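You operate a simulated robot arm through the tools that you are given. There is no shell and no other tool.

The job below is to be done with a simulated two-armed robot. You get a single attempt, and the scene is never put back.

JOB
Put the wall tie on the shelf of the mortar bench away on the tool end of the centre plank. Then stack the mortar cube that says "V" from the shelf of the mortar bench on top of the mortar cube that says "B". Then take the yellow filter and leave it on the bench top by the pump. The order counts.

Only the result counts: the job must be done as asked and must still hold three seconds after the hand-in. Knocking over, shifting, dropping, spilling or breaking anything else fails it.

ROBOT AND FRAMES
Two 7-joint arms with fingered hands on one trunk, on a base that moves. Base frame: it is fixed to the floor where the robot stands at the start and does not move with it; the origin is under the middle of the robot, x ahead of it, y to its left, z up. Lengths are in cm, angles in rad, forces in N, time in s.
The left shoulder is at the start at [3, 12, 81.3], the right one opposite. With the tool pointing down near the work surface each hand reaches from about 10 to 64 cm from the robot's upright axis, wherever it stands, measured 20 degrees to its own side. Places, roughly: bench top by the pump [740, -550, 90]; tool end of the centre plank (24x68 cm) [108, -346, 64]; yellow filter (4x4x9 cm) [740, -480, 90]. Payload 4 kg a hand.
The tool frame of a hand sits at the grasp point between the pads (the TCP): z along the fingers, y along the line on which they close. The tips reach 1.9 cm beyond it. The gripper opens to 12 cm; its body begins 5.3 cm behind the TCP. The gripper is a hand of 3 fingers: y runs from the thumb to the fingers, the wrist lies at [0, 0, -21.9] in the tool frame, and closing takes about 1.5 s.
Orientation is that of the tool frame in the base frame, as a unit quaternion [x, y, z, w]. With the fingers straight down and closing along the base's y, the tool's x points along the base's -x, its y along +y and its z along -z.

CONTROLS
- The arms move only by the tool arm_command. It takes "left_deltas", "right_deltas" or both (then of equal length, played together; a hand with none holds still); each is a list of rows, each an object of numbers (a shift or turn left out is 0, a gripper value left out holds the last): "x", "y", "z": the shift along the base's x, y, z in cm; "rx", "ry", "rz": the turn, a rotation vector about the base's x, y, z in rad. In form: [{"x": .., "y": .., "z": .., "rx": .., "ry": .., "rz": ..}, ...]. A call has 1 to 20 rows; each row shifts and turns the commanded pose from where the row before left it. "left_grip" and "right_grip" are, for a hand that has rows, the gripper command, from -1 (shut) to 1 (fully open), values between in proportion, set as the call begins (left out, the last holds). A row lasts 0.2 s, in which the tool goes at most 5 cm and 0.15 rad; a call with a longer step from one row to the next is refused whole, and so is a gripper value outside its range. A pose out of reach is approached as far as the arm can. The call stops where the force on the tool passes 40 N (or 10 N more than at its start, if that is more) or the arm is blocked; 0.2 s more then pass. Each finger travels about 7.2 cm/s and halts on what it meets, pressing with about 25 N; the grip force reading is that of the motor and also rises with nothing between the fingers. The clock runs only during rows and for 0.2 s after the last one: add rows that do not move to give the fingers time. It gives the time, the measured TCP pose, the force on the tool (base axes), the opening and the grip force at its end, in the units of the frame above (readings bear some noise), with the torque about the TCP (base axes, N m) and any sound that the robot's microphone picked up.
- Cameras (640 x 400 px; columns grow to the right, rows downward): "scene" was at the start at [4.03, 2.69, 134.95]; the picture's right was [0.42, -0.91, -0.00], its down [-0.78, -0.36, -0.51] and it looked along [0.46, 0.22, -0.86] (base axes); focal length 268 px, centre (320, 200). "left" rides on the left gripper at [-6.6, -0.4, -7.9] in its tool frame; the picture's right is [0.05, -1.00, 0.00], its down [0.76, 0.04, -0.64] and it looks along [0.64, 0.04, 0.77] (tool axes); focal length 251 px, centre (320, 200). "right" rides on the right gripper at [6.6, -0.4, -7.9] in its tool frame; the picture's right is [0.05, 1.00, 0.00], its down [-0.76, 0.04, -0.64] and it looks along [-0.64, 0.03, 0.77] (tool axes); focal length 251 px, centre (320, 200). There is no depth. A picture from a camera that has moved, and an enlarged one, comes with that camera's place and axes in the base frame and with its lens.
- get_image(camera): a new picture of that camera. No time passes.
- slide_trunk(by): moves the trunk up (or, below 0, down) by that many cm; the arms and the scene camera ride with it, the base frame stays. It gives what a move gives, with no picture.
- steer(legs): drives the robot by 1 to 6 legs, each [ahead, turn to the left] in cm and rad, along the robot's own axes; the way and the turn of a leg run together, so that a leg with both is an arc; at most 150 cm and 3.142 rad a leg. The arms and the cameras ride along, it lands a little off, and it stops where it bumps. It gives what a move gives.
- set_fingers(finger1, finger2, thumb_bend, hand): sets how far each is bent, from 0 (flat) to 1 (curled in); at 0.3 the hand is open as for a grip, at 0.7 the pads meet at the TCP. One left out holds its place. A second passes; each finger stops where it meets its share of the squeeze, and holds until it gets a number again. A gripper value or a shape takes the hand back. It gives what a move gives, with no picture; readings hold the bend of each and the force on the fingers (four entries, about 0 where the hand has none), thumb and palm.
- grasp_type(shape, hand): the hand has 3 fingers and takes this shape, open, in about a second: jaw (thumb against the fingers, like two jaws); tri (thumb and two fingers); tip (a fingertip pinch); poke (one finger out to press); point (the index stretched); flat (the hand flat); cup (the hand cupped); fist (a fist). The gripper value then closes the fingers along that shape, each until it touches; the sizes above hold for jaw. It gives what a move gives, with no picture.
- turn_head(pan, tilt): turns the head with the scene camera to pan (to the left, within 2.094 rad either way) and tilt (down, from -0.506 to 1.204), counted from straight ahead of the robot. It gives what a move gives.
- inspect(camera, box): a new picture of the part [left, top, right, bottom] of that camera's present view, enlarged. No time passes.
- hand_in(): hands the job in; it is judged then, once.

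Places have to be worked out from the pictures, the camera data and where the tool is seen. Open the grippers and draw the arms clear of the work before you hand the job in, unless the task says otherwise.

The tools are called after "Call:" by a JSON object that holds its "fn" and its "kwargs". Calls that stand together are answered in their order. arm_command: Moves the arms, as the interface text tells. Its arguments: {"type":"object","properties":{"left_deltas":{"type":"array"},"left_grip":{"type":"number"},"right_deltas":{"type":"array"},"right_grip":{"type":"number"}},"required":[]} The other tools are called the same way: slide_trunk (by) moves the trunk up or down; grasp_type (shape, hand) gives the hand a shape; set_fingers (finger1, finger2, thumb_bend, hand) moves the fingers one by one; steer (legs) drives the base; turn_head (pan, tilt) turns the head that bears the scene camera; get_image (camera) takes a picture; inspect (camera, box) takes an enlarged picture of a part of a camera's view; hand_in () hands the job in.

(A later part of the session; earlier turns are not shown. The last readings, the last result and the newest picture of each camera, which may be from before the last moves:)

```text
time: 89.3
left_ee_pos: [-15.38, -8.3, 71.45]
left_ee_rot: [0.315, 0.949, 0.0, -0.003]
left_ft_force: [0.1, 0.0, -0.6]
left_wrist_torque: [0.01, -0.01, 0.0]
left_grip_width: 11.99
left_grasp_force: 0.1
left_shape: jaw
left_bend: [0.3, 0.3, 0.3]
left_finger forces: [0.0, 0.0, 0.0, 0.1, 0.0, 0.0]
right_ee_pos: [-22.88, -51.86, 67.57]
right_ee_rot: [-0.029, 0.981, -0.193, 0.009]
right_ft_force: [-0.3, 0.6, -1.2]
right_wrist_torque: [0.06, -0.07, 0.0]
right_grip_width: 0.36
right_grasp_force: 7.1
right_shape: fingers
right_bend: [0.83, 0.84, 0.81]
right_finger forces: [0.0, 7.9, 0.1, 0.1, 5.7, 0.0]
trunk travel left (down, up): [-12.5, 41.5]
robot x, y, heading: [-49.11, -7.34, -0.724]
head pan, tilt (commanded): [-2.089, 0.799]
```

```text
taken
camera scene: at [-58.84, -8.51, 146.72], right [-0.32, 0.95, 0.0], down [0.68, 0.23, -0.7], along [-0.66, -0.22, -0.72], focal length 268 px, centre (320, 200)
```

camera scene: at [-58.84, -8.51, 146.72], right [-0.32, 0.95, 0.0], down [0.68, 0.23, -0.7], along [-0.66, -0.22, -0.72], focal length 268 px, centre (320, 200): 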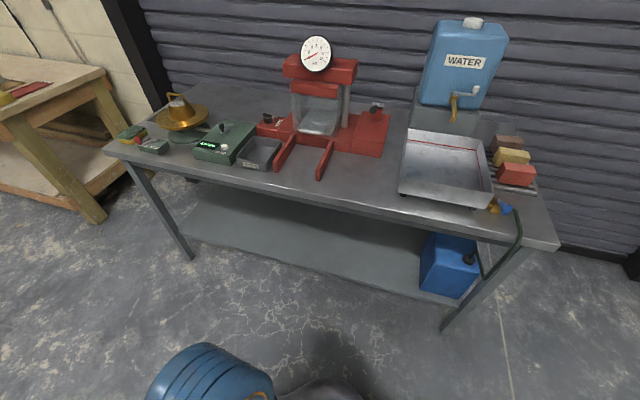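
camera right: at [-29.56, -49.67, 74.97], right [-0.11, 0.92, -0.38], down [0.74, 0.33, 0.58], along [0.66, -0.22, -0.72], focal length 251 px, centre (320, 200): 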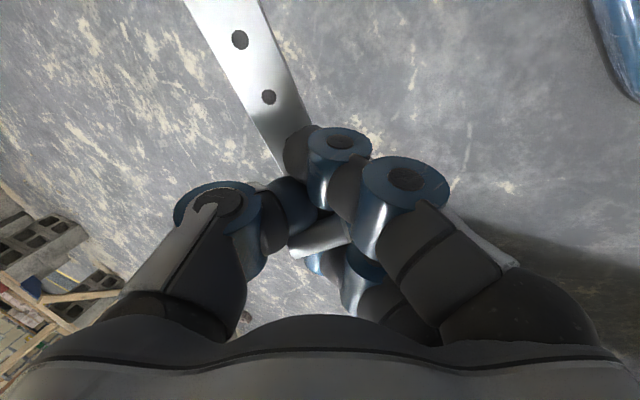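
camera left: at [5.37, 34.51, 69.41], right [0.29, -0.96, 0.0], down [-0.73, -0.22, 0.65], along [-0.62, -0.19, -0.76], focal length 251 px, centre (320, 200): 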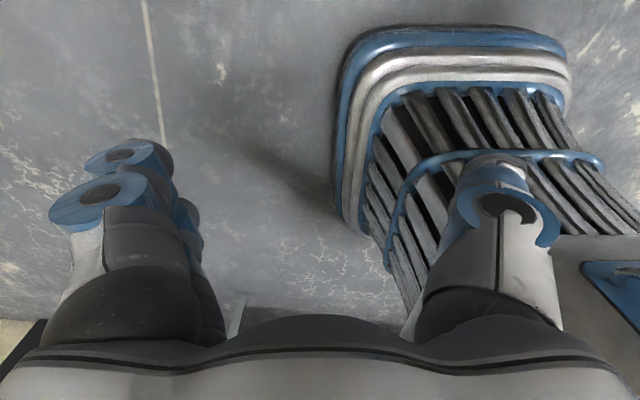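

Nothing obvious in front. I zoom on the grey/blue thing at the bottom-left of the rear-left view.

Call:
{"fn": "turn_head", "kwargs": {"pan": 2.09, "tilt": 1.1}}

Call:
{"fn": "get_image", "kwargs": {"camera": "scene"}}

Call:
{"fn": "turn_head", "kwargs": {"pan": -2.09, "tilt": 1.1}}

Call:
{"fn": "get_image", "kwargs": {"camera": "scene"}}

Call:
{"fn": "get_image", "kwargs": {"camera": "left"}}

```text
time: 92.7
left_ee_pos: [-15.37, -8.25, 71.45]
left_ee_rot: [0.316, 0.949, 0.001, -0.004]
left_ft_force: [0.4, 1.2, 0.5]
left_wrist_torque: [0.0, 0.01, 0.0]
left_grip_width: 12.0
left_grasp_force: 0.0
left_shape: jaw
left_bend: [0.3, 0.3, 0.3]
left_finger forces: [0.1, 0.0, 0.0, 0.1, 0.0, 0.0]
right_ee_pos: [-22.81, -51.82, 67.54]
right_ee_rot: [-0.029, 0.981, -0.193, 0.008]
right_ft_force: [-0.4, 0.3, -1.0]
right_wrist_torque: [0.04, -0.05, 0.03]
right_grip_width: 0.34
right_grasp_force: 7.2
right_shape: fingers
right_bend: [0.83, 0.84, 0.81]
right_finger forces: [0.0, 7.9, 0.0, 0.0, 5.8, 0.0]
trunk travel left (down, up): [-12.5, 41.5]
robot x, y, heading: [-49.23, -7.23, -0.729]
head pan, tilt (commanded): [2.089, 1.1]
```

```text
taken
camera scene: at [-49.88, 0.25, 144.54], right [0.98, -0.21, 0.0], down [-0.19, -0.87, -0.45], along [0.09, 0.44, -0.89], focal length 268 px, centre (320, 200)
```

scene: 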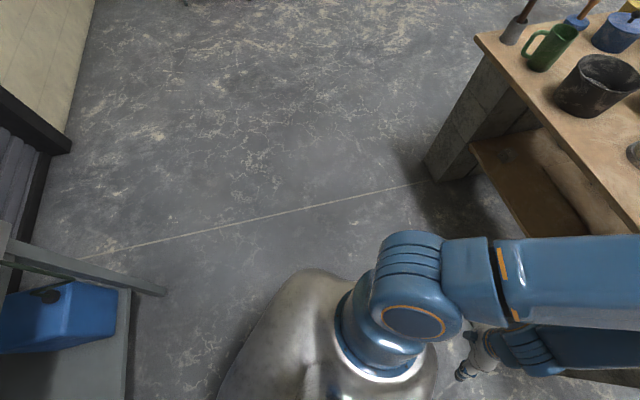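

```text
time: 96.0
left_ee_pos: [-15.3, -8.41, 71.47]
left_ee_rot: [0.316, 0.949, 0.001, -0.003]
left_ft_force: [0.2, -0.2, 0.2]
left_wrist_torque: [0.04, 0.03, -0.04]
left_grip_width: 12.01
left_grasp_force: 0.0
left_shape: jaw
left_bend: [0.3, 0.3, 0.3]
left_finger forces: [0.0, 0.0, 0.1, 0.0, 0.1, 0.0]
right_ee_pos: [-22.87, -51.74, 67.47]
right_ee_rot: [-0.029, 0.981, -0.191, 0.009]
right_ft_force: [0.2, 0.1, 0.1]
right_wrist_torque: [0.02, -0.05, -0.03]
right_grip_width: 0.36
right_grasp_force: 7.1
right_shape: fingers
right_bend: [0.83, 0.84, 0.81]
right_finger forces: [0.0, 7.9, 0.0, 0.0, 5.8, 0.0]
trunk travel left (down, up): [-12.5, 41.5]
robot x, y, heading: [-49.4, -6.95, -0.73]
head pan, tilt (commanded): [-2.089, 1.1]
```

```text
taken
camera scene: at [-57.18, -7.94, 144.54], right [-0.32, 0.95, 0.0], down [0.84, 0.28, -0.45], along [-0.43, -0.14, -0.89], focal length 268 px, centre (320, 200)
```

scene: 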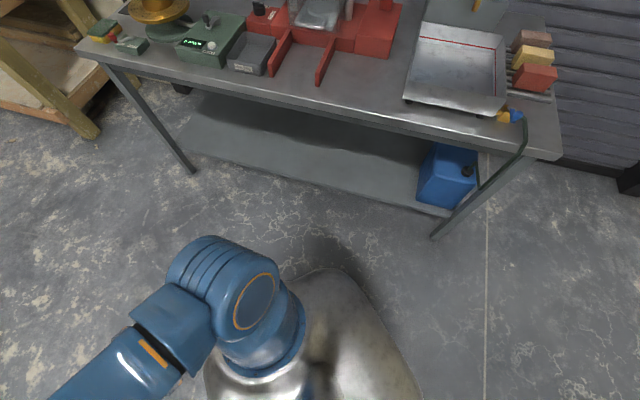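

```text
taken
camera left: at [-10.16, -12.64, 79.4], right [-0.64, -0.77, 0.0], down [-0.58, 0.49, 0.65], along [-0.5, 0.42, -0.76], focal length 251 px, centre (320, 200)
```

left: 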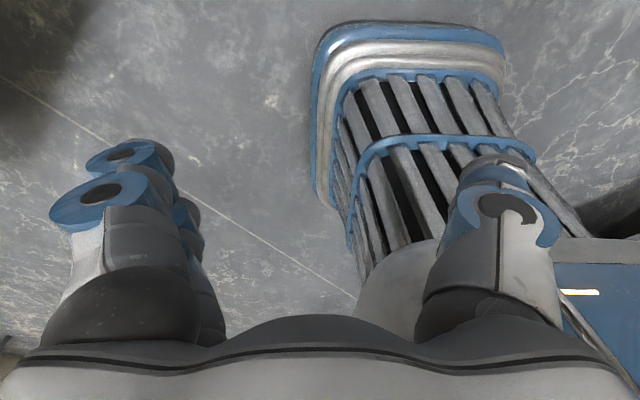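

No obstacle is visible within reach of the base or arms. I try a small further turn to see whether it is still blocked.

Call:
{"fn": "steer", "kwargs": {"legs": [[0, -0.15]]}}

Call:
{"fn": "turn_head", "kwargs": {"pan": 0, "tilt": 1.0}}

Call:
{"fn": "get_image", "kwargs": {"camera": "scene"}}

```text
time: 97.1
left_ee_pos: [-15.86, -13.49, 71.48]
left_ee_rot: [0.386, 0.923, 0.002, -0.003]
left_ft_force: [0.5, 0.3, 0.0]
left_wrist_torque: [0.0, 0.01, 0.03]
left_grip_width: 12.0
left_grasp_force: 0.1
left_shape: jaw
left_bend: [0.3, 0.3, 0.3]
left_finger forces: [0.0, 0.0, 0.0, 0.1, 0.1, 0.1]
right_ee_pos: [-29.71, -55.39, 67.52]
right_ee_rot: [0.045, 0.98, -0.192, -0.006]
right_ft_force: [0.5, 0.1, -0.5]
right_wrist_torque: [0.01, -0.05, -0.03]
right_grip_width: 0.36
right_grasp_force: 6.4
right_shape: fingers
right_bend: [0.83, 0.84, 0.81]
right_finger forces: [0.0, 7.9, 0.0, 0.0, 5.8, 0.1]
trunk travel left (down, up): [-12.5, 41.5]
robot x, y, heading: [-48.96, -5.97, -0.872]
head pan, tilt (commanded): [-2.089, 1.1]
```

```text
time: 99.1
left_ee_pos: [-15.83, -13.42, 71.56]
left_ee_rot: [0.386, 0.923, 0.002, -0.003]
left_ft_force: [0.0, -0.7, 0.0]
left_wrist_torque: [0.02, 0.03, 0.0]
left_grip_width: 12.01
left_grasp_force: 0.0
left_shape: jaw
left_bend: [0.3, 0.3, 0.3]
left_finger forces: [0.0, 0.1, 0.0, 0.0, 0.0, 0.0]
right_ee_pos: [-29.69, -55.26, 67.43]
right_ee_rot: [0.044, 0.981, -0.191, -0.006]
right_ft_force: [-0.1, -0.3, 0.3]
right_wrist_torque: [0.01, -0.03, -0.01]
right_grip_width: 0.36
right_grasp_force: 6.9
right_shape: fingers
right_bend: [0.83, 0.84, 0.81]
right_finger forces: [0.0, 7.9, 0.0, 0.0, 5.8, 0.1]
trunk travel left (down, up): [-12.5, 41.5]
robot x, y, heading: [-48.19, -6.29, -0.871]
head pan, tilt (commanded): [0.0, 1.0]
```

```text
taken
camera scene: at [-45.6, -10.44, 145.2], right [-0.77, -0.64, 0.0], down [-0.54, 0.65, -0.54], along [0.34, -0.42, -0.84], focal length 268 px, centre (320, 200)
```

scene: 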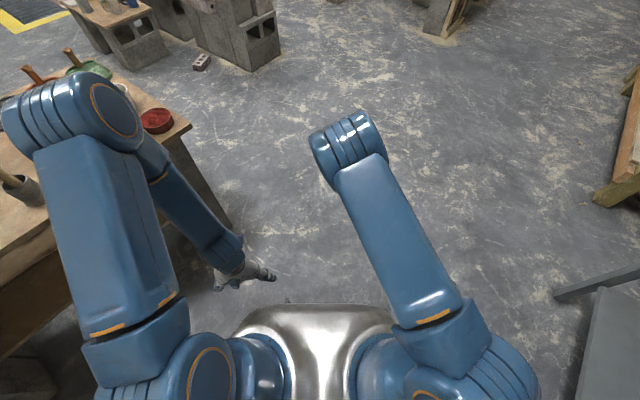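

It turns freely now. I continue with a small turn and drive in two legs toward the plank.

Call:
{"fn": "steer", "kwargs": {"legs": [[0, -0.18], [100, 0]]}}

Call:
{"fn": "get_image", "kwargs": {"camera": "scene"}}

```text
time: 104.9
left_ee_pos: [31.57, -105.83, 71.47]
left_ee_rot: [0.467, 0.884, 0.001, -0.003]
left_ft_force: [-0.7, -0.5, 0.7]
left_wrist_torque: [0.03, -0.01, 0.01]
left_grip_width: 12.01
left_grasp_force: 0.0
left_shape: jaw
left_bend: [0.3, 0.3, 0.3]
left_finger forces: [0.0, 0.1, 0.0, 0.1, 0.0, 0.0]
right_ee_pos: [10.45, -144.6, 67.53]
right_ee_rot: [0.132, 0.973, -0.189, -0.023]
right_ft_force: [0.8, -0.1, -0.9]
right_wrist_torque: [0.02, -0.06, 0.02]
right_grip_width: 0.38
right_grasp_force: 6.5
right_shape: fingers
right_bend: [0.83, 0.84, 0.81]
right_finger forces: [0.1, 7.8, 0.0, 0.0, 5.8, 0.0]
trunk travel left (down, up): [-12.5, 41.5]
robot x, y, heading: [0.69, -92.87, -1.053]
head pan, tilt (commanded): [0.0, 1.0]
```

```text
taken
camera scene: at [3.2, -97.45, 145.19], right [-0.87, -0.49, 0.0], down [-0.42, 0.73, -0.54], along [0.27, -0.47, -0.84], focal length 268 px, centre (320, 200)
```

scene: 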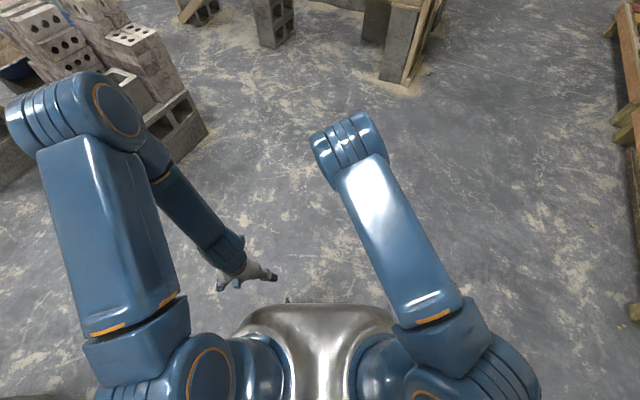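

Driving works. I continue 120 cm, then look at the plank area from there.

Call:
{"fn": "steer", "kwargs": {"legs": [[120, 0]]}}

Call:
{"fn": "turn_head", "kwargs": {"pan": -0.35, "tilt": 0.45}}

Call:
{"fn": "get_image", "kwargs": {"camera": "scene"}}

```text
time: 111.0
left_ee_pos: [90.53, -211.4, 71.45]
left_ee_rot: [0.469, 0.883, 0.002, -0.004]
left_ft_force: [-0.3, 0.2, -0.3]
left_wrist_torque: [0.02, -0.03, 0.01]
left_grip_width: 12.03
left_grasp_force: 0.1
left_shape: jaw
left_bend: [0.3, 0.3, 0.3]
left_finger forces: [0.1, 0.1, 0.0, 0.0, 0.0, 0.1]
right_ee_pos: [69.36, -249.99, 67.46]
right_ee_rot: [0.135, 0.972, -0.189, -0.024]
right_ft_force: [-0.3, -0.6, -0.9]
right_wrist_torque: [-0.02, -0.03, 0.01]
right_grip_width: 0.37
right_grasp_force: 6.3
right_shape: fingers
right_bend: [0.83, 0.84, 0.81]
right_finger forces: [0.1, 7.6, 0.0, 0.0, 5.6, 0.1]
trunk travel left (down, up): [-12.5, 41.5]
robot x, y, heading: [59.43, -198.32, -1.06]
head pan, tilt (commanded): [0.0, 1.0]
```

```text
time: 112.0
left_ee_pos: [90.55, -211.28, 71.47]
left_ee_rot: [0.47, 0.883, 0.002, -0.003]
left_ft_force: [-0.6, 0.4, -0.8]
left_wrist_torque: [-0.01, 0.0, -0.02]
left_grip_width: 12.01
left_grasp_force: 0.2
left_shape: jaw
left_bend: [0.3, 0.3, 0.3]
left_finger forces: [0.0, 0.1, 0.0, 0.0, 0.1, 0.0]
right_ee_pos: [69.19, -249.92, 67.35]
right_ee_rot: [0.136, 0.972, -0.189, -0.024]
right_ft_force: [-0.4, 0.6, 0.0]
right_wrist_torque: [0.0, -0.05, -0.01]
right_grip_width: 0.36
right_grasp_force: 6.4
right_shape: fingers
right_bend: [0.83, 0.84, 0.81]
right_finger forces: [0.0, 7.6, 0.0, 0.1, 5.6, 0.1]
trunk travel left (down, up): [-12.5, 41.5]
robot x, y, heading: [60.12, -198.12, -1.066]
head pan, tilt (commanded): [-0.351, 0.45]
```

```text
taken
camera scene: at [60.33, -205.7, 149.75], right [-0.99, -0.16, 0.0], down [-0.07, 0.43, -0.9], along [0.14, -0.89, -0.44], focal length 268 px, centre (320, 200)
```

scene: 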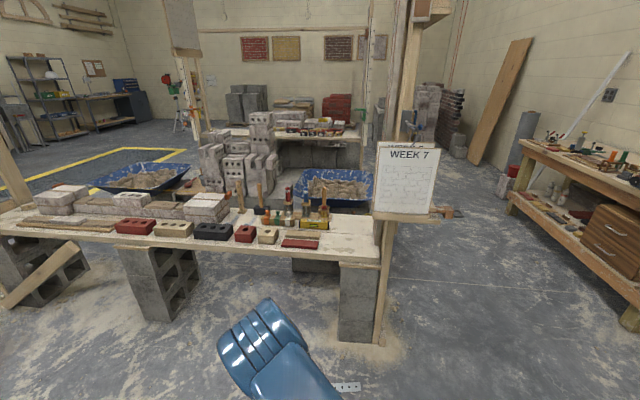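

The plank is ahead with the tools; its free white end is at the right. I zoom in.

Call:
{"fn": "inspect", "kwargs": {"camera": "scene", "box": [200, 170, 440, 320]}}

```text
2.67 times, centred on (320, 245) of scene
camera zoom: at [60.33, -205.7, 149.75], right [-0.99, -0.16, 0.0], down [-0.07, 0.43, -0.9], along [0.14, -0.89, -0.44], focal length 714 px, centre (320, 80)
```

zoom: 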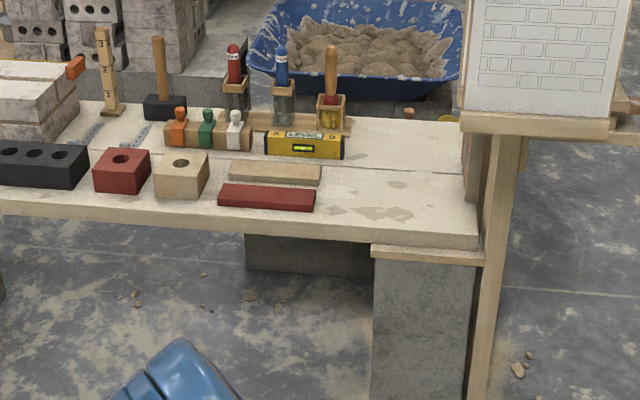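

The "centre plank" region projects onto the row with level, bottles and mallet, just behind the front bricks. I raise the trunk for clearance and a better view, then drive closer and face the plank.

Call:
{"fn": "slide_trunk", "kwargs": {"by": 26}}

Call:
{"fn": "steer", "kwargs": {"legs": [[0, 0.18], [80, 0], [0, -0.34], [0, -0.34]]}}

Call:
{"fn": "turn_head", "kwargs": {"pan": 0, "tilt": 0.8}}

Call:
{"fn": "get_image", "kwargs": {"camera": "scene"}}

```text
time: 114.7
left_ee_pos: [90.51, -211.23, 97.46]
left_ee_rot: [0.47, 0.883, 0.002, -0.004]
left_ft_force: [0.2, -0.1, 0.8]
left_wrist_torque: [0.0, -0.01, 0.0]
left_grip_width: 11.99
left_grasp_force: 0.2
left_shape: jaw
left_bend: [0.3, 0.3, 0.3]
left_finger forces: [0.0, 0.0, 0.0, 0.1, 0.0, 0.0]
right_ee_pos: [69.13, -249.94, 93.31]
right_ee_rot: [0.135, 0.972, -0.189, -0.024]
right_ft_force: [0.5, -0.4, -0.7]
right_wrist_torque: [0.04, 0.0, -0.01]
right_grip_width: 0.38
right_grasp_force: 7.1
right_shape: fingers
right_bend: [0.83, 0.84, 0.81]
right_finger forces: [0.0, 7.7, 0.1, 0.1, 5.5, 0.0]
trunk travel left (down, up): [-38.5, 15.5]
robot x, y, heading: [59.9, -197.98, -1.065]
head pan, tilt (commanded): [-0.351, 0.45]
```

```text
time: 122.3
left_ee_pos: [131.04, -285.78, 97.43]
left_ee_rot: [0.673, 0.739, 0.003, -0.002]
left_ft_force: [-0.9, 0.6, -0.5]
left_wrist_torque: [0.0, -0.03, 0.02]
left_grip_width: 11.99
left_grasp_force: 0.0
left_shape: jaw
left_bend: [0.3, 0.3, 0.3]
left_finger forces: [0.1, 0.1, 0.0, 0.0, 0.0, 0.1]
right_ee_pos: [94.22, -309.56, 93.44]
right_ee_rot: [0.368, 0.91, -0.178, -0.069]
right_ft_force: [-0.2, 0.1, 0.0]
right_wrist_torque: [-0.02, -0.03, 0.01]
right_grip_width: 0.4
right_grasp_force: 7.2
right_shape: fingers
right_bend: [0.84, 0.84, 0.81]
right_finger forces: [0.0, 8.3, 0.1, 0.0, 6.5, 0.1]
trunk travel left (down, up): [-38.5, 15.5]
robot x, y, heading: [116.09, -259.85, -1.539]
head pan, tilt (commanded): [-0.351, 0.45]
stopped in leg 4: the robot was blocked; the commanded pose is now the measured one
```

```text
time: 123.1
left_ee_pos: [131.5, -285.68, 97.37]
left_ee_rot: [0.672, 0.741, 0.002, -0.002]
left_ft_force: [-0.3, 0.2, 0.5]
left_wrist_torque: [0.02, -0.03, 0.01]
left_grip_width: 12.01
left_grasp_force: 0.0
left_shape: jaw
left_bend: [0.3, 0.3, 0.3]
left_finger forces: [0.1, 0.0, 0.1, 0.0, 0.0, 0.0]
right_ee_pos: [94.59, -309.61, 93.53]
right_ee_rot: [0.368, 0.91, -0.178, -0.069]
right_ft_force: [0.6, 0.3, -0.3]
right_wrist_torque: [-0.04, -0.04, 0.0]
right_grip_width: 0.35
right_grasp_force: 7.1
right_shape: fingers
right_bend: [0.84, 0.84, 0.81]
right_finger forces: [0.0, 8.3, 0.0, 0.0, 6.4, 0.0]
trunk travel left (down, up): [-38.5, 15.5]
robot x, y, heading: [115.47, -259.74, -1.539]
head pan, tilt (commanded): [0.0, 0.799]
```

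```text
taken
camera scene: at [116.01, -265.81, 172.72], right [-1.0, -0.03, 0.0], down [-0.02, 0.72, -0.7], along [0.02, -0.7, -0.72], focal length 268 px, centre (320, 200)
```

scene: 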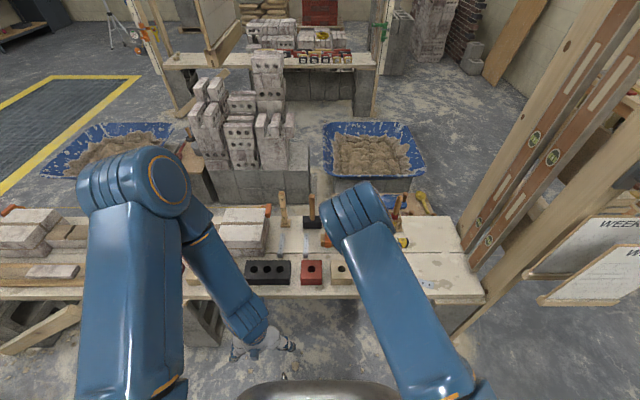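

I'm in front of the plank now. I zoom on the region to find free space.

Call:
{"fn": "inspect", "kwargs": {"camera": "scene", "box": [200, 180, 500, 310]}}

Call:
{"fn": "get_image", "kwargs": {"camera": "right"}}

Call:
{"fn": "get_image", "kwargs": {"camera": "left"}}

```text
2.13 times, centred on (350, 245) of scene
camera zoom: at [116.01, -265.81, 172.72], right [-1.0, -0.03, 0.0], down [-0.02, 0.72, -0.7], along [0.02, -0.7, -0.72], focal length 571 px, centre (256, 104)
```

zoom: 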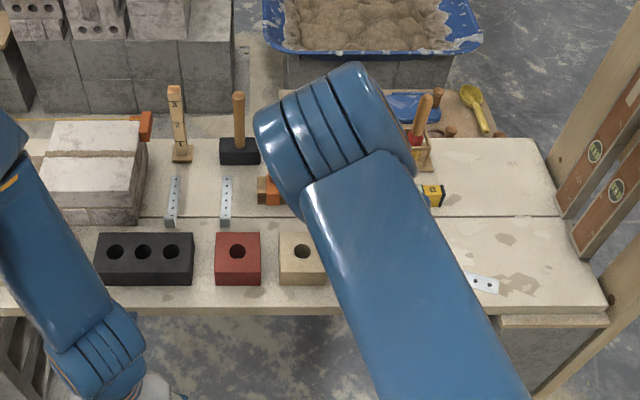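

```text
taken
camera right: at [91.6, -303.17, 100.96], right [0.6, 0.7, -0.37], down [0.74, -0.33, 0.58], along [0.29, -0.63, -0.72], focal length 251 px, centre (320, 200)
```

right: 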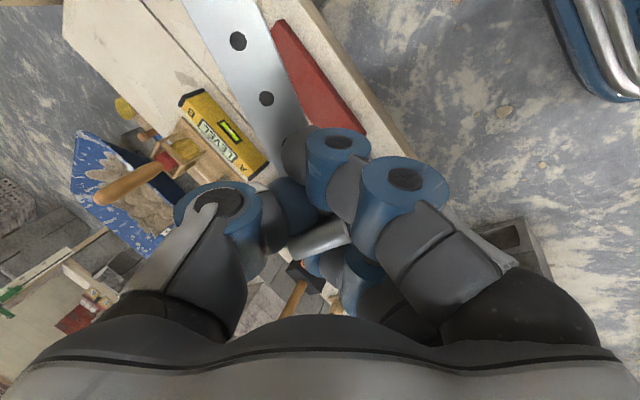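

```text
taken
camera left: at [131.83, -292.44, 105.37], right [-1.0, -0.04, 0.0], down [-0.03, 0.76, 0.65], along [-0.03, 0.65, -0.76], focal length 251 px, centre (320, 200)
```

left: 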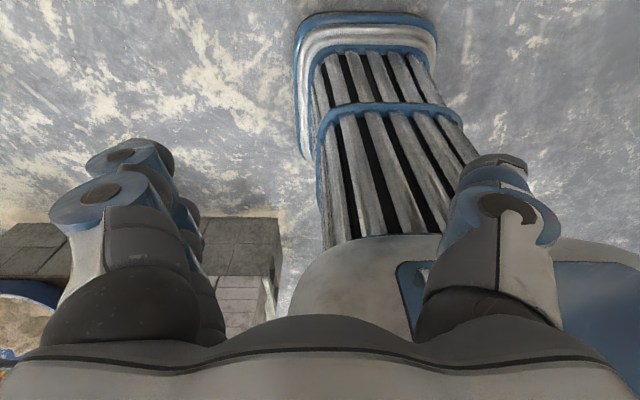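

Two other wall ties lie along y at x≈125 and 137 (y -347…-334), so the slot at x≈131 between them is free and inside the region. I raise the trunk a bit more and turn the hand so the tie lies level with its strip pointing toward me.

Call:
{"fn": "slide_trunk", "kwargs": {"by": 10}}

Call:
{"fn": "arm_command", "kwargs": {"right_deltas": [{"rx": 0.012, "ry": -0.0256, "rz": -0.1306}, {"rx": 0.012, "ry": -0.0256, "rz": -0.1306}, {"rx": 0.012, "ry": -0.0256, "rz": -0.1306}, {"rx": 0.012, "ry": -0.0256, "rz": -0.1306}, {"rx": 0.012, "ry": -0.0256, "rz": -0.1306}, {"rx": 0.012, "ry": -0.0256, "rz": -0.1306}, {"rx": 0.012, "ry": -0.0256, "rz": -0.1306}, {"rx": 0.012, "ry": -0.0256, "rz": -0.1306}, {"rx": 0.012, "ry": -0.0256, "rz": -0.1306}, {"rx": 0.012, "ry": -0.0256, "rz": -0.1306}, {}]}}

Call:
{"fn": "get_image", "kwargs": {"camera": "scene"}}

Call:
{"fn": "get_image", "kwargs": {"camera": "right"}}

```text
time: 124.4
left_ee_pos: [131.46, -285.51, 107.44]
left_ee_rot: [0.672, 0.74, 0.003, -0.003]
left_ft_force: [-0.4, -0.5, -0.8]
left_wrist_torque: [0.0, 0.03, 0.05]
left_grip_width: 12.01
left_grasp_force: 0.0
left_shape: jaw
left_bend: [0.3, 0.3, 0.3]
left_finger forces: [0.0, 0.1, 0.1, 0.0, 0.0, 0.1]
right_ee_pos: [94.38, -309.47, 103.47]
right_ee_rot: [0.369, 0.91, -0.177, -0.069]
right_ft_force: [-0.9, -1.0, -0.5]
right_wrist_torque: [-0.01, -0.06, 0.02]
right_grip_width: 0.39
right_grasp_force: 7.1
right_shape: fingers
right_bend: [0.84, 0.84, 0.81]
right_finger forces: [0.1, 8.2, 0.0, 0.0, 6.4, 0.0]
trunk travel left (down, up): [-48.5, 5.5]
robot x, y, heading: [115.86, -259.45, -1.536]
head pan, tilt (commanded): [0.0, 0.799]
```

```text
time: 126.8
left_ee_pos: [131.44, -285.75, 107.32]
left_ee_rot: [0.672, 0.741, 0.002, -0.004]
left_ft_force: [-0.5, 0.3, 0.0]
left_wrist_torque: [-0.04, 0.02, 0.02]
left_grip_width: 12.0
left_grasp_force: 0.0
left_shape: jaw
left_bend: [0.3, 0.3, 0.3]
left_finger forces: [0.0, 0.1, 0.0, 0.0, 0.0, 0.0]
right_ee_pos: [94.49, -309.61, 103.35]
right_ee_rot: [0.857, 0.509, -0.003, -0.075]
right_ft_force: [0.3, 0.8, -1.0]
right_wrist_torque: [-0.06, -0.01, -0.04]
right_grip_width: 0.39
right_grasp_force: 6.7
right_shape: fingers
right_bend: [0.84, 0.84, 0.81]
right_finger forces: [0.1, 7.9, 0.1, 0.1, 5.7, 0.0]
trunk travel left (down, up): [-48.5, 5.5]
robot x, y, heading: [115.79, -259.79, -1.537]
head pan, tilt (commanded): [0.0, 0.799]
```

```text
taken
camera scene: at [115.9, -265.84, 182.71], right [-1.0, -0.03, 0.0], down [-0.02, 0.72, -0.7], along [0.02, -0.7, -0.72], focal length 268 px, centre (320, 200)
```

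scene: 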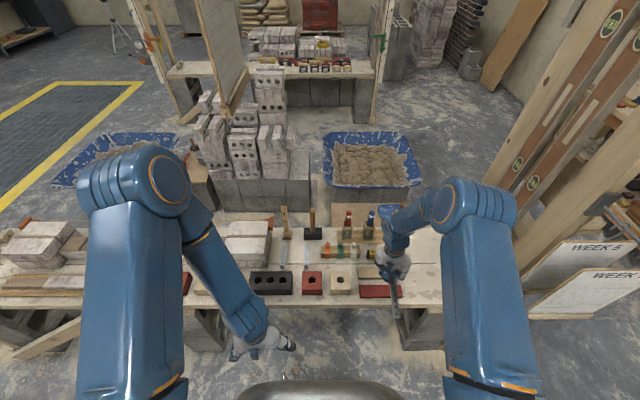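

```text
taken
camera right: at [98.03, -304.73, 111.8], right [0.9, -0.42, -0.13], down [-0.28, -0.77, 0.58], along [-0.34, -0.48, -0.81], focal length 251 px, centre (320, 200)
```

right: 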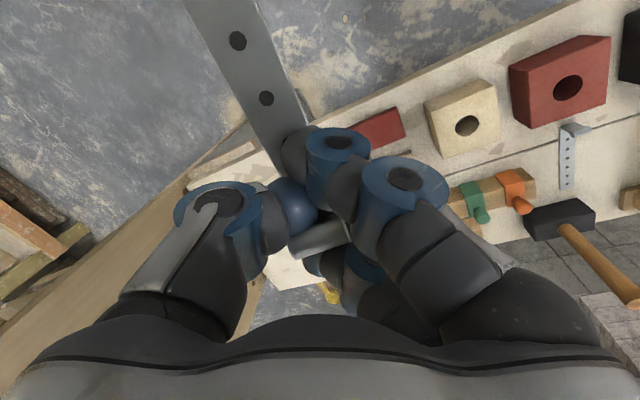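

The arm swung to a clear posture and the tie now points toward me. I zoom to check its levelness and the region.

Call:
{"fn": "inspect", "kwargs": {"camera": "scene", "box": [350, 220, 450, 330]}}

Call:
{"fn": "inspect", "kwargs": {"camera": "scene", "box": [220, 190, 420, 310]}}

```text
3.64 times, centred on (400, 275) of scene
camera zoom: at [115.9, -265.84, 182.71], right [-1.0, -0.03, 0.0], down [-0.02, 0.72, -0.7], along [0.02, -0.7, -0.72], focal length 974 px, centre (29, -73)
```

zoom: 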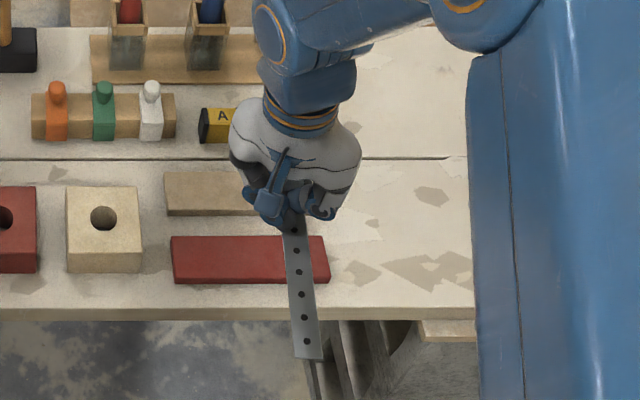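

```text
3.20 times, centred on (320, 250) of scene
camera zoom: at [115.9, -265.84, 182.71], right [-1.0, -0.03, 0.0], down [-0.02, 0.72, -0.7], along [0.02, -0.7, -0.72], focal length 857 px, centre (320, 40)
```

zoom: 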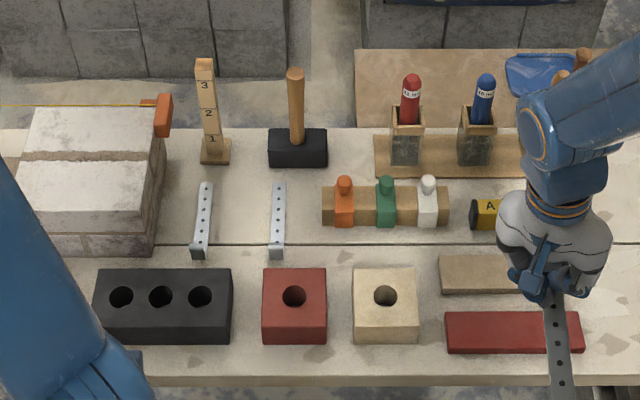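

The tie hangs level, strip toward me. Now I drive to stand in front of the slot (robot about (146, -290)), hand high above the tools.

Call:
{"fn": "steer", "kwargs": {"legs": [[0, 0.37], [0, 0.37], [42, 0], [0, -0.26], [0, -0.26], [0, -0.25]]}}

Call:
{"fn": "get_image", "kwargs": {"camera": "scene"}}

```text
time: 134.3
left_ee_pos: [160.12, -316.02, 107.4]
left_ee_rot: [0.68, 0.733, 0.003, -0.002]
left_ft_force: [-0.5, 1.5, 0.5]
left_wrist_torque: [0.03, 0.01, -0.04]
left_grip_width: 12.02
left_grasp_force: 0.0
left_shape: jaw
left_bend: [0.3, 0.3, 0.3]
left_finger forces: [0.0, 0.1, 0.1, 0.0, 0.1, 0.0]
right_ee_pos: [122.46, -338.88, 103.45]
right_ee_rot: [0.863, 0.499, -0.003, -0.073]
right_ft_force: [0.7, 0.6, -0.9]
right_wrist_torque: [-0.05, 0.0, 0.02]
right_grip_width: 0.37
right_grasp_force: 6.9
right_shape: fingers
right_bend: [0.84, 0.84, 0.81]
right_finger forces: [0.0, 7.6, 0.0, 0.0, 5.6, 0.0]
trunk travel left (down, up): [-48.5, 5.5]
robot x, y, heading: [147.1, -289.44, -1.568]
head pan, tilt (commanded): [0.0, 0.799]
```

```text
taken
camera scene: at [147.06, -295.69, 182.71], right [-1.0, -0.01, 0.0], down [0.0, 0.72, -0.7], along [0.0, -0.7, -0.72], focal length 268 px, centre (320, 200)
```

scene: 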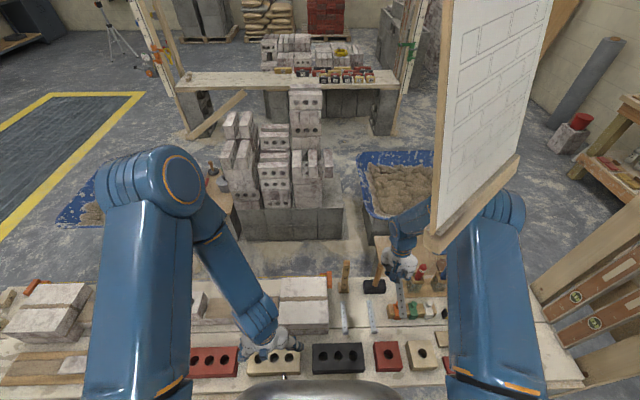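

A hanging "WEEK" board is right above my right elbow (ledge at z≈157). I lower the trunk straight down now to get clear of it.

Call:
{"fn": "slide_trunk", "kwargs": {"by": -18}}

Call:
{"fn": "get_image", "kwargs": {"camera": "scene"}}

Call:
{"fn": "get_image", "kwargs": {"camera": "right"}}

```text
time: 136.3
left_ee_pos: [162.06, -316.1, 89.49]
left_ee_rot: [0.682, 0.732, 0.002, -0.001]
left_ft_force: [-0.2, -0.4, -0.6]
left_wrist_torque: [0.01, -0.01, 0.01]
left_grip_width: 12.01
left_grasp_force: 0.0
left_shape: jaw
left_bend: [0.3, 0.3, 0.3]
left_finger forces: [0.1, 0.1, 0.1, 0.0, 0.0, 0.0]
right_ee_pos: [124.45, -338.95, 85.43]
right_ee_rot: [0.863, 0.499, -0.003, -0.074]
right_ft_force: [0.0, -1.3, -0.9]
right_wrist_torque: [-0.02, 0.01, -0.02]
right_grip_width: 0.37
right_grasp_force: 7.0
right_shape: fingers
right_bend: [0.84, 0.84, 0.81]
right_finger forces: [0.0, 7.7, 0.0, 0.0, 5.6, 0.0]
trunk travel left (down, up): [-30.5, 23.5]
robot x, y, heading: [147.11, -289.5, -1.568]
head pan, tilt (commanded): [0.0, 0.799]
```

```text
taken
camera scene: at [147.05, -295.8, 164.73], right [-1.0, 0.0, 0.0], down [0.0, 0.72, -0.7], along [0.0, -0.7, -0.72], focal length 268 px, centre (320, 200)
```

scene: 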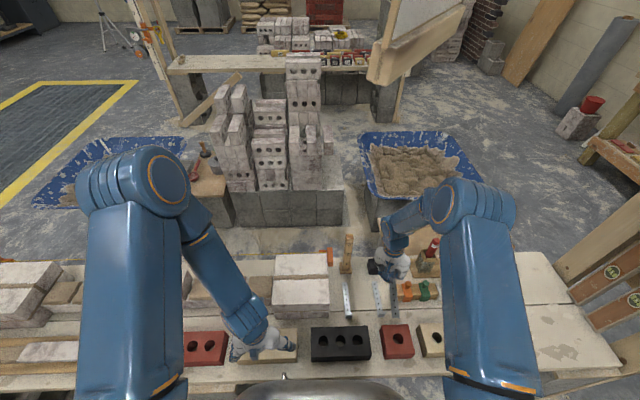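

```text
taken
camera right: at [128.17, -334.21, 93.81], right [0.89, -0.44, -0.13], down [-0.3, -0.76, 0.58], along [-0.35, -0.47, -0.81], focal length 251 px, centre (320, 200)
```

right: 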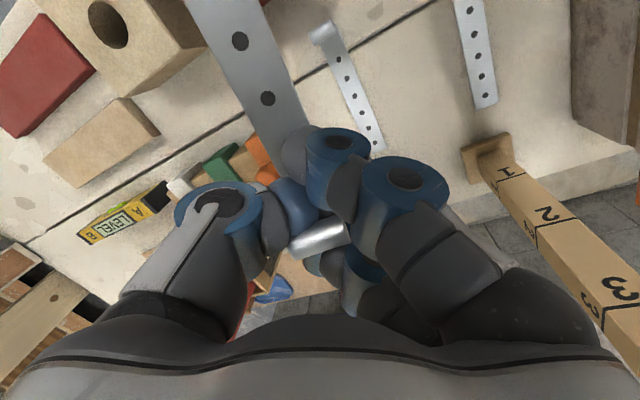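

The arms settled. I zoom on the slot with the hand in view to align the tie visually.

Call:
{"fn": "inspect", "kwargs": {"camera": "scene", "box": [300, 220, 460, 340]}}

```text
3.33 times, centred on (380, 280) of scene
camera zoom: at [147.05, -295.8, 164.73], right [-1.0, 0.0, 0.0], down [0.0, 0.72, -0.7], along [0.0, -0.7, -0.72], focal length 893 px, centre (120, -67)
```

zoom: 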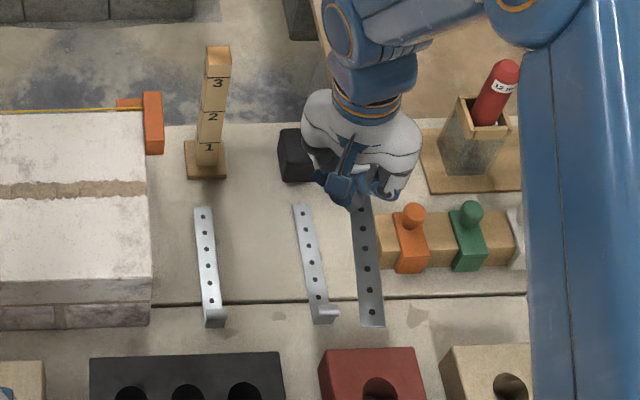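

The slot centre is at x≈130.9; ruler stands behind at y≈-350.5. I move the tie over the slot (TCP ≈ (130.2, -343)) keeping height, then check.

Call:
{"fn": "arm_command", "kwargs": {"right_deltas": [{"x": 1.2, "y": -0.8}, {"x": 1.2, "y": -0.8}, {"x": 1.2, "y": -0.8}, {"x": 1.2, "y": -0.8}, {"x": 0.95, "y": -0.85}, {}]}}

Call:
{"fn": "inspect", "kwargs": {"camera": "scene", "box": [300, 220, 460, 340]}}

Call:
{"fn": "get_image", "kwargs": {"camera": "right"}}

```text
time: 137.7
left_ee_pos: [159.97, -315.99, 89.5]
left_ee_rot: [0.682, 0.731, 0.002, -0.003]
left_ft_force: [-0.3, -0.5, 0.0]
left_wrist_torque: [0.02, 0.01, -0.01]
left_grip_width: 12.0
left_grasp_force: 0.1
left_shape: jaw
left_bend: [0.3, 0.3, 0.3]
left_finger forces: [0.0, 0.0, 0.1, 0.0, 0.0, 0.0]
right_ee_pos: [128.19, -342.97, 85.43]
right_ee_rot: [0.864, 0.499, -0.003, -0.074]
right_ft_force: [-0.4, 0.4, -0.5]
right_wrist_torque: [-0.06, 0.0, 0.01]
right_grip_width: 0.35
right_grasp_force: 7.0
right_shape: fingers
right_bend: [0.84, 0.84, 0.81]
right_finger forces: [0.0, 7.6, 0.0, 0.1, 5.6, 0.0]
trunk travel left (down, up): [-30.5, 23.5]
robot x, y, heading: [147.3, -289.34, -1.569]
head pan, tilt (commanded): [0.0, 0.799]
```

```text
3.33 times, centred on (380, 280) of scene
camera zoom: at [147.08, -295.74, 164.71], right [-1.0, 0.0, 0.0], down [0.0, 0.72, -0.7], along [0.0, -0.7, -0.72], focal length 893 px, centre (120, -67)
```

zoom: 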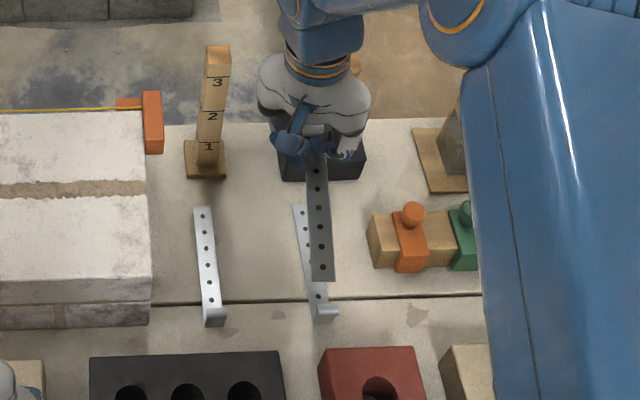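

```text
taken
camera right: at [131.88, -338.24, 93.8], right [0.89, -0.44, -0.13], down [-0.3, -0.76, 0.58], along [-0.35, -0.47, -0.81], focal length 251 px, centre (320, 200)
```

right: 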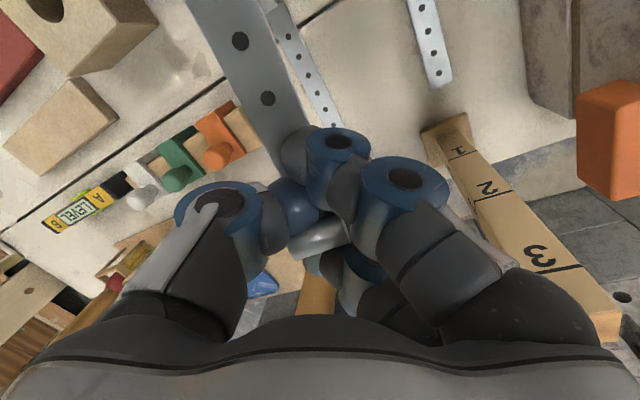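

The tie is over the slot but about 2.2 cm too far toward the right tie. I shift +2.2 cm in x and verify again.

Call:
{"fn": "arm_command", "kwargs": {"right_deltas": [{"x": 1.1}, {"x": 1.1}, {}]}}

Call:
{"fn": "inspect", "kwargs": {"camera": "scene", "box": [300, 220, 460, 340]}}

```text
time: 138.5
left_ee_pos: [159.96, -315.99, 89.47]
left_ee_rot: [0.682, 0.731, 0.003, -0.003]
left_ft_force: [0.7, -0.1, 0.2]
left_wrist_torque: [0.02, 0.0, -0.03]
left_grip_width: 12.01
left_grasp_force: 0.0
left_shape: jaw
left_bend: [0.3, 0.3, 0.3]
left_finger forces: [0.0, 0.0, 0.1, 0.0, 0.0, 0.0]
right_ee_pos: [130.37, -342.94, 85.42]
right_ee_rot: [0.864, 0.499, -0.001, -0.074]
right_ft_force: [-0.7, 0.9, -0.5]
right_wrist_torque: [-0.05, 0.0, 0.03]
right_grip_width: 0.38
right_grasp_force: 6.5
right_shape: fingers
right_bend: [0.84, 0.84, 0.81]
right_finger forces: [0.0, 7.6, 0.1, 0.0, 5.6, 0.0]
trunk travel left (down, up): [-30.5, 23.5]
robot x, y, heading: [147.29, -289.69, -1.569]
head pan, tilt (commanded): [0.0, 0.799]
```

```text
3.33 times, centred on (380, 280) of scene
camera zoom: at [147.06, -295.76, 164.71], right [-1.0, 0.0, 0.0], down [0.0, 0.72, -0.7], along [0.0, -0.7, -0.72], focal length 893 px, centre (120, -67)
```

zoom: 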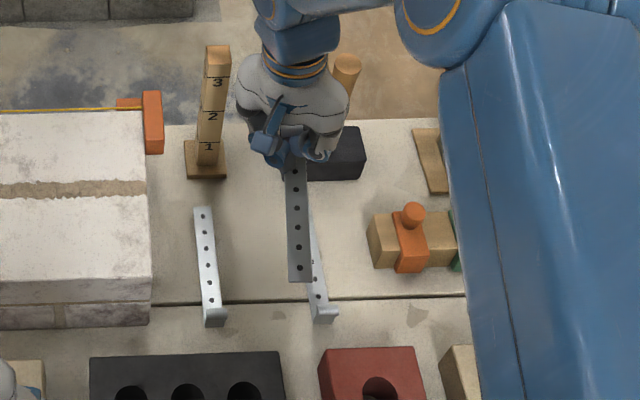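

Aligned at x≈130.3 between the two ties. I lower with the arm to about 5 cm above the plank.

Call:
{"fn": "arm_command", "kwargs": {"right_deltas": [{"z": -1.5}, {"z": -1.5}, {"z": -1.5}, {"z": -1.5}, {"z": -1.5}, {"z": -1.5}, {"z": -1.5}, {"z": -1.5}, {"z": -1.5}, {"z": -1.0}, {}]}}

Call:
{"fn": "inspect", "kwargs": {"camera": "scene", "box": [300, 220, 460, 340]}}

Call:
{"fn": "get_image", "kwargs": {"camera": "right"}}

```text
time: 140.9
left_ee_pos: [160.08, -315.99, 89.53]
left_ee_rot: [0.682, 0.732, 0.002, -0.002]
left_ft_force: [0.6, -0.6, 0.3]
left_wrist_torque: [-0.03, -0.01, -0.04]
left_grip_width: 12.0
left_grasp_force: 0.0
left_shape: jaw
left_bend: [0.3, 0.3, 0.3]
left_finger forces: [0.0, 0.0, 0.0, 0.0, 0.0, 0.1]
right_ee_pos: [130.36, -343.11, 70.9]
right_ee_rot: [0.864, 0.498, -0.002, -0.075]
right_ft_force: [0.4, 0.0, -0.3]
right_wrist_torque: [-0.04, 0.02, 0.0]
right_grip_width: 0.37
right_grasp_force: 6.7
right_shape: fingers
right_bend: [0.84, 0.84, 0.81]
right_finger forces: [0.0, 7.5, 0.0, 0.0, 5.5, 0.0]
trunk travel left (down, up): [-30.5, 23.5]
robot x, y, heading: [147.11, -289.48, -1.566]
head pan, tilt (commanded): [0.0, 0.799]
```

```text
3.33 times, centred on (380, 280) of scene
camera zoom: at [147.07, -295.76, 164.71], right [-1.0, 0.0, 0.0], down [0.0, 0.72, -0.7], along [0.0, -0.7, -0.72], focal length 893 px, centre (120, -67)
```

zoom: 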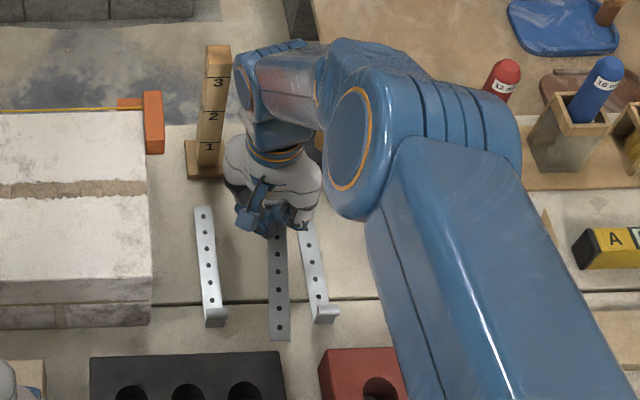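

```text
taken
camera right: at [134.05, -338.21, 79.3], right [0.89, -0.44, -0.13], down [-0.3, -0.76, 0.58], along [-0.35, -0.47, -0.81], focal length 251 px, centre (320, 200)
```

right: 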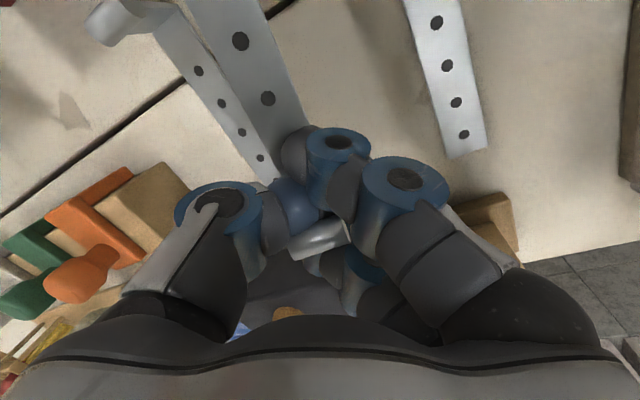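

Tie sits nicely between the two existing ones. I continue lowering slowly until it touches.

Call:
{"fn": "arm_command", "kwargs": {"right_deltas": [{"z": -0.8}, {"z": -0.8}, {"z": -0.8}, {"z": -0.5}, {"z": -0.5}, {}]}}

Call:
{"fn": "inspect", "kwargs": {"camera": "scene", "box": [300, 220, 460, 340]}}

Call:
{"fn": "get_image", "kwargs": {"camera": "right"}}

```text
time: 142.3
left_ee_pos: [160.04, -316.11, 89.46]
left_ee_rot: [0.682, 0.732, 0.003, -0.002]
left_ft_force: [0.3, 0.4, -0.8]
left_wrist_torque: [0.02, 0.0, 0.03]
left_grip_width: 12.01
left_grasp_force: 0.0
left_shape: jaw
left_bend: [0.3, 0.3, 0.3]
left_finger forces: [0.0, 0.0, 0.1, 0.0, 0.0, 0.0]
right_ee_pos: [130.25, -342.96, 67.38]
right_ee_rot: [0.864, 0.498, -0.001, -0.074]
right_ft_force: [-0.3, 0.6, -1.6]
right_wrist_torque: [-0.06, 0.0, 0.01]
right_grip_width: 0.39
right_grasp_force: 6.7
right_shape: fingers
right_bend: [0.84, 0.84, 0.81]
right_finger forces: [0.0, 7.6, 0.0, 0.1, 5.5, 0.0]
trunk travel left (down, up): [-30.5, 23.5]
robot x, y, heading: [146.95, -289.48, -1.573]
head pan, tilt (commanded): [0.0, 0.799]
```

```text
3.33 times, centred on (380, 280) of scene
camera zoom: at [147.07, -295.76, 164.71], right [-1.0, 0.0, 0.0], down [0.0, 0.72, -0.7], along [0.0, -0.7, -0.72], focal length 893 px, centre (120, -67)
```

zoom: 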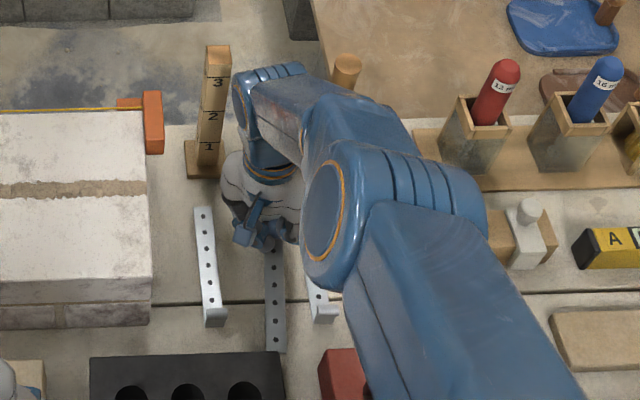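

```text
taken
camera right: at [134.0, -338.19, 75.88], right [0.89, -0.45, -0.13], down [-0.3, -0.76, 0.58], along [-0.35, -0.47, -0.81], focal length 251 px, centre (320, 200)
```

right: 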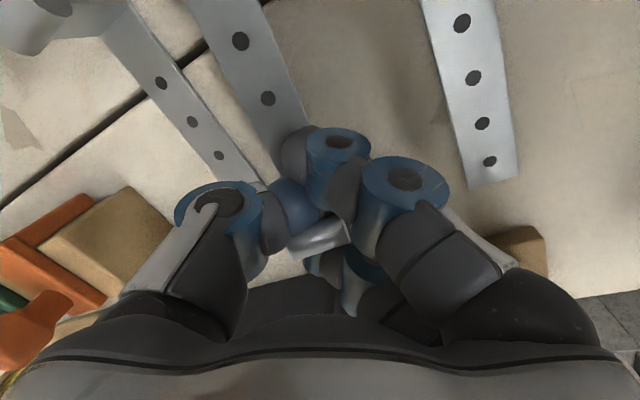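

Still about 2 cm above the plank with no contact. I keep lowering in small steps.

Call:
{"fn": "arm_command", "kwargs": {"right_deltas": [{"z": -0.5}, {"z": -0.5}, {"z": -0.3}, {}]}}

Call:
{"fn": "get_image", "kwargs": {"camera": "right"}}

Call:
{"fn": "inspect", "kwargs": {"camera": "scene", "box": [300, 220, 460, 340]}}

```text
time: 143.3
left_ee_pos: [160.01, -315.99, 89.52]
left_ee_rot: [0.682, 0.731, 0.005, -0.003]
left_ft_force: [-0.5, 0.0, 0.7]
left_wrist_torque: [-0.03, 0.0, 0.01]
left_grip_width: 12.01
left_grasp_force: 0.1
left_shape: jaw
left_bend: [0.3, 0.3, 0.3]
left_finger forces: [0.0, 0.0, 0.0, 0.0, 0.0, 0.0]
right_ee_pos: [130.25, -342.77, 66.25]
right_ee_rot: [0.864, 0.498, -0.002, -0.074]
right_ft_force: [0.1, 0.0, -0.5]
right_wrist_torque: [-0.04, 0.0, 0.0]
right_grip_width: 0.34
right_grasp_force: 6.7
right_shape: fingers
right_bend: [0.84, 0.84, 0.81]
right_finger forces: [0.0, 7.4, 0.0, 0.1, 5.5, 0.0]
trunk travel left (down, up): [-30.5, 23.5]
robot x, y, heading: [147.31, -289.18, -1.574]
head pan, tilt (commanded): [0.0, 0.799]
```

```text
taken
camera right: at [133.99, -338.06, 74.63], right [0.89, -0.45, -0.13], down [-0.3, -0.76, 0.58], along [-0.35, -0.47, -0.81], focal length 251 px, centre (320, 200)
```

right: 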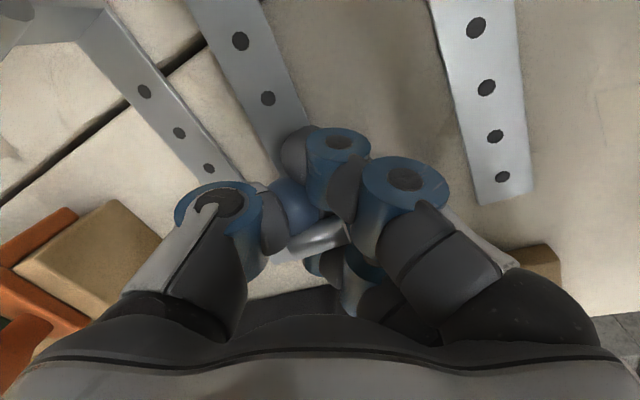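

```text
3.33 times, centred on (380, 280) of scene
camera zoom: at [147.07, -295.76, 164.71], right [-1.0, 0.0, 0.0], down [0.0, 0.72, -0.7], along [0.0, -0.7, -0.72], focal length 893 px, centre (120, -67)
```

zoom: 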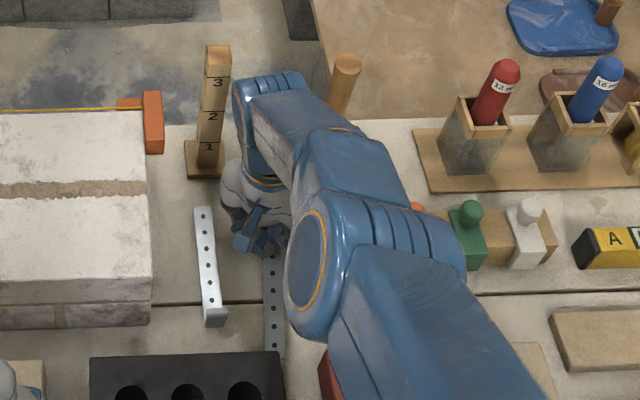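

No contact yet; I lower by small increments, watching the force.

Call:
{"fn": "arm_command", "kwargs": {"right_deltas": [{"z": -0.3}, {"z": -0.3}, {"z": -0.3}, {}]}}

Call:
{"fn": "get_image", "kwargs": {"camera": "right"}}

```text
time: 144.3
left_ee_pos: [159.92, -316.01, 89.47]
left_ee_rot: [0.682, 0.731, 0.003, -0.003]
left_ft_force: [-0.4, 0.5, 0.8]
left_wrist_torque: [0.0, 0.02, -0.01]
left_grip_width: 12.0
left_grasp_force: 0.0
left_shape: jaw
left_bend: [0.3, 0.3, 0.3]
left_finger forces: [0.0, 0.0, 0.1, 0.0, 0.1, 0.0]
right_ee_pos: [130.19, -342.47, 65.89]
right_ee_rot: [0.864, 0.499, -0.003, -0.073]
right_ft_force: [0.2, -1.2, 4.7]
right_wrist_torque: [-0.12, -0.04, -0.04]
right_grip_width: 0.39
right_grasp_force: 7.4
right_shape: fingers
right_bend: [0.84, 0.84, 0.82]
right_finger forces: [0.0, 8.9, 0.0, 0.0, 6.4, 0.0]
right hand out of reach, approached as far as the arm can: row 1, 3
trunk travel left (down, up): [-30.5, 23.5]
robot x, y, heading: [147.09, -289.51, -1.569]
head pan, tilt (commanded): [0.0, 0.799]
```

```text
taken
camera right: at [133.9, -337.69, 74.3], right [0.89, -0.45, -0.13], down [-0.3, -0.76, 0.58], along [-0.35, -0.47, -0.81], focal length 251 px, centre (320, 200)
```

right: 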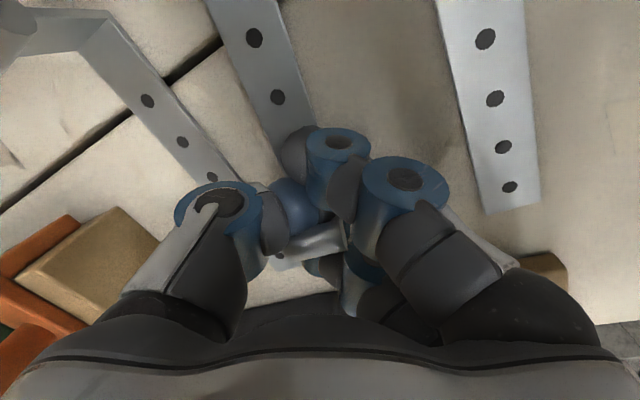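

Contact (≈5 N up): the tie rests on the plank. I open the fingers gently in two steps.

Call:
{"fn": "set_fingers", "kwargs": {"hand": "right", "finger1": 0.76, "finger2": 0.76, "thumb_bend": 0.74}}

Call:
{"fn": "get_image", "kwargs": {"camera": "right"}}

```text
time: 145.3
left_ee_pos: [160.05, -315.86, 89.49]
left_ee_rot: [0.682, 0.731, 0.003, -0.002]
left_ft_force: [-0.1, 0.9, -0.4]
left_wrist_torque: [-0.03, -0.01, 0.01]
left_grip_width: 12.02
left_grasp_force: 0.1
left_shape: jaw
left_bend: [0.3, 0.3, 0.3]
left_finger forces: [0.1, 0.1, 0.0, 0.0, 0.1, 0.1]
right_ee_pos: [130.17, -342.4, 65.94]
right_ee_rot: [0.864, 0.498, -0.003, -0.074]
right_ft_force: [-3.6, -1.4, 13.5]
right_wrist_torque: [-0.11, -0.01, -0.03]
right_grip_width: 0.42
right_grasp_force: 11.7
right_shape: fingers
right_bend: [0.78, 0.77, 0.79]
right_finger forces: [0.0, 4.9, 0.0, 0.1, 19.1, 0.0]
trunk travel left (down, up): [-30.5, 23.5]
robot x, y, heading: [147.11, -289.84, -1.569]
head pan, tilt (commanded): [0.0, 0.799]
```

```text
taken
camera right: at [133.88, -337.66, 74.32], right [0.89, -0.45, -0.13], down [-0.3, -0.76, 0.58], along [-0.35, -0.48, -0.81], focal length 251 px, centre (320, 200)
```

right: 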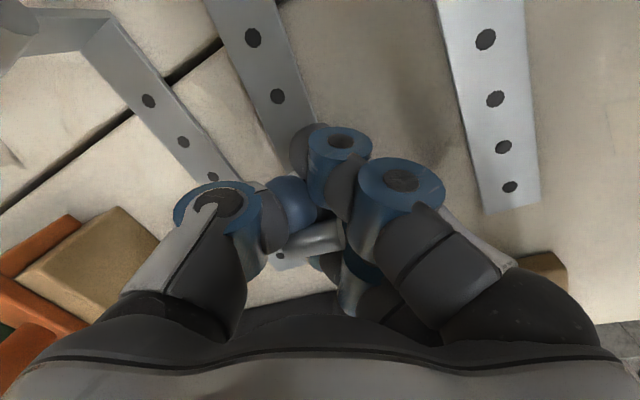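

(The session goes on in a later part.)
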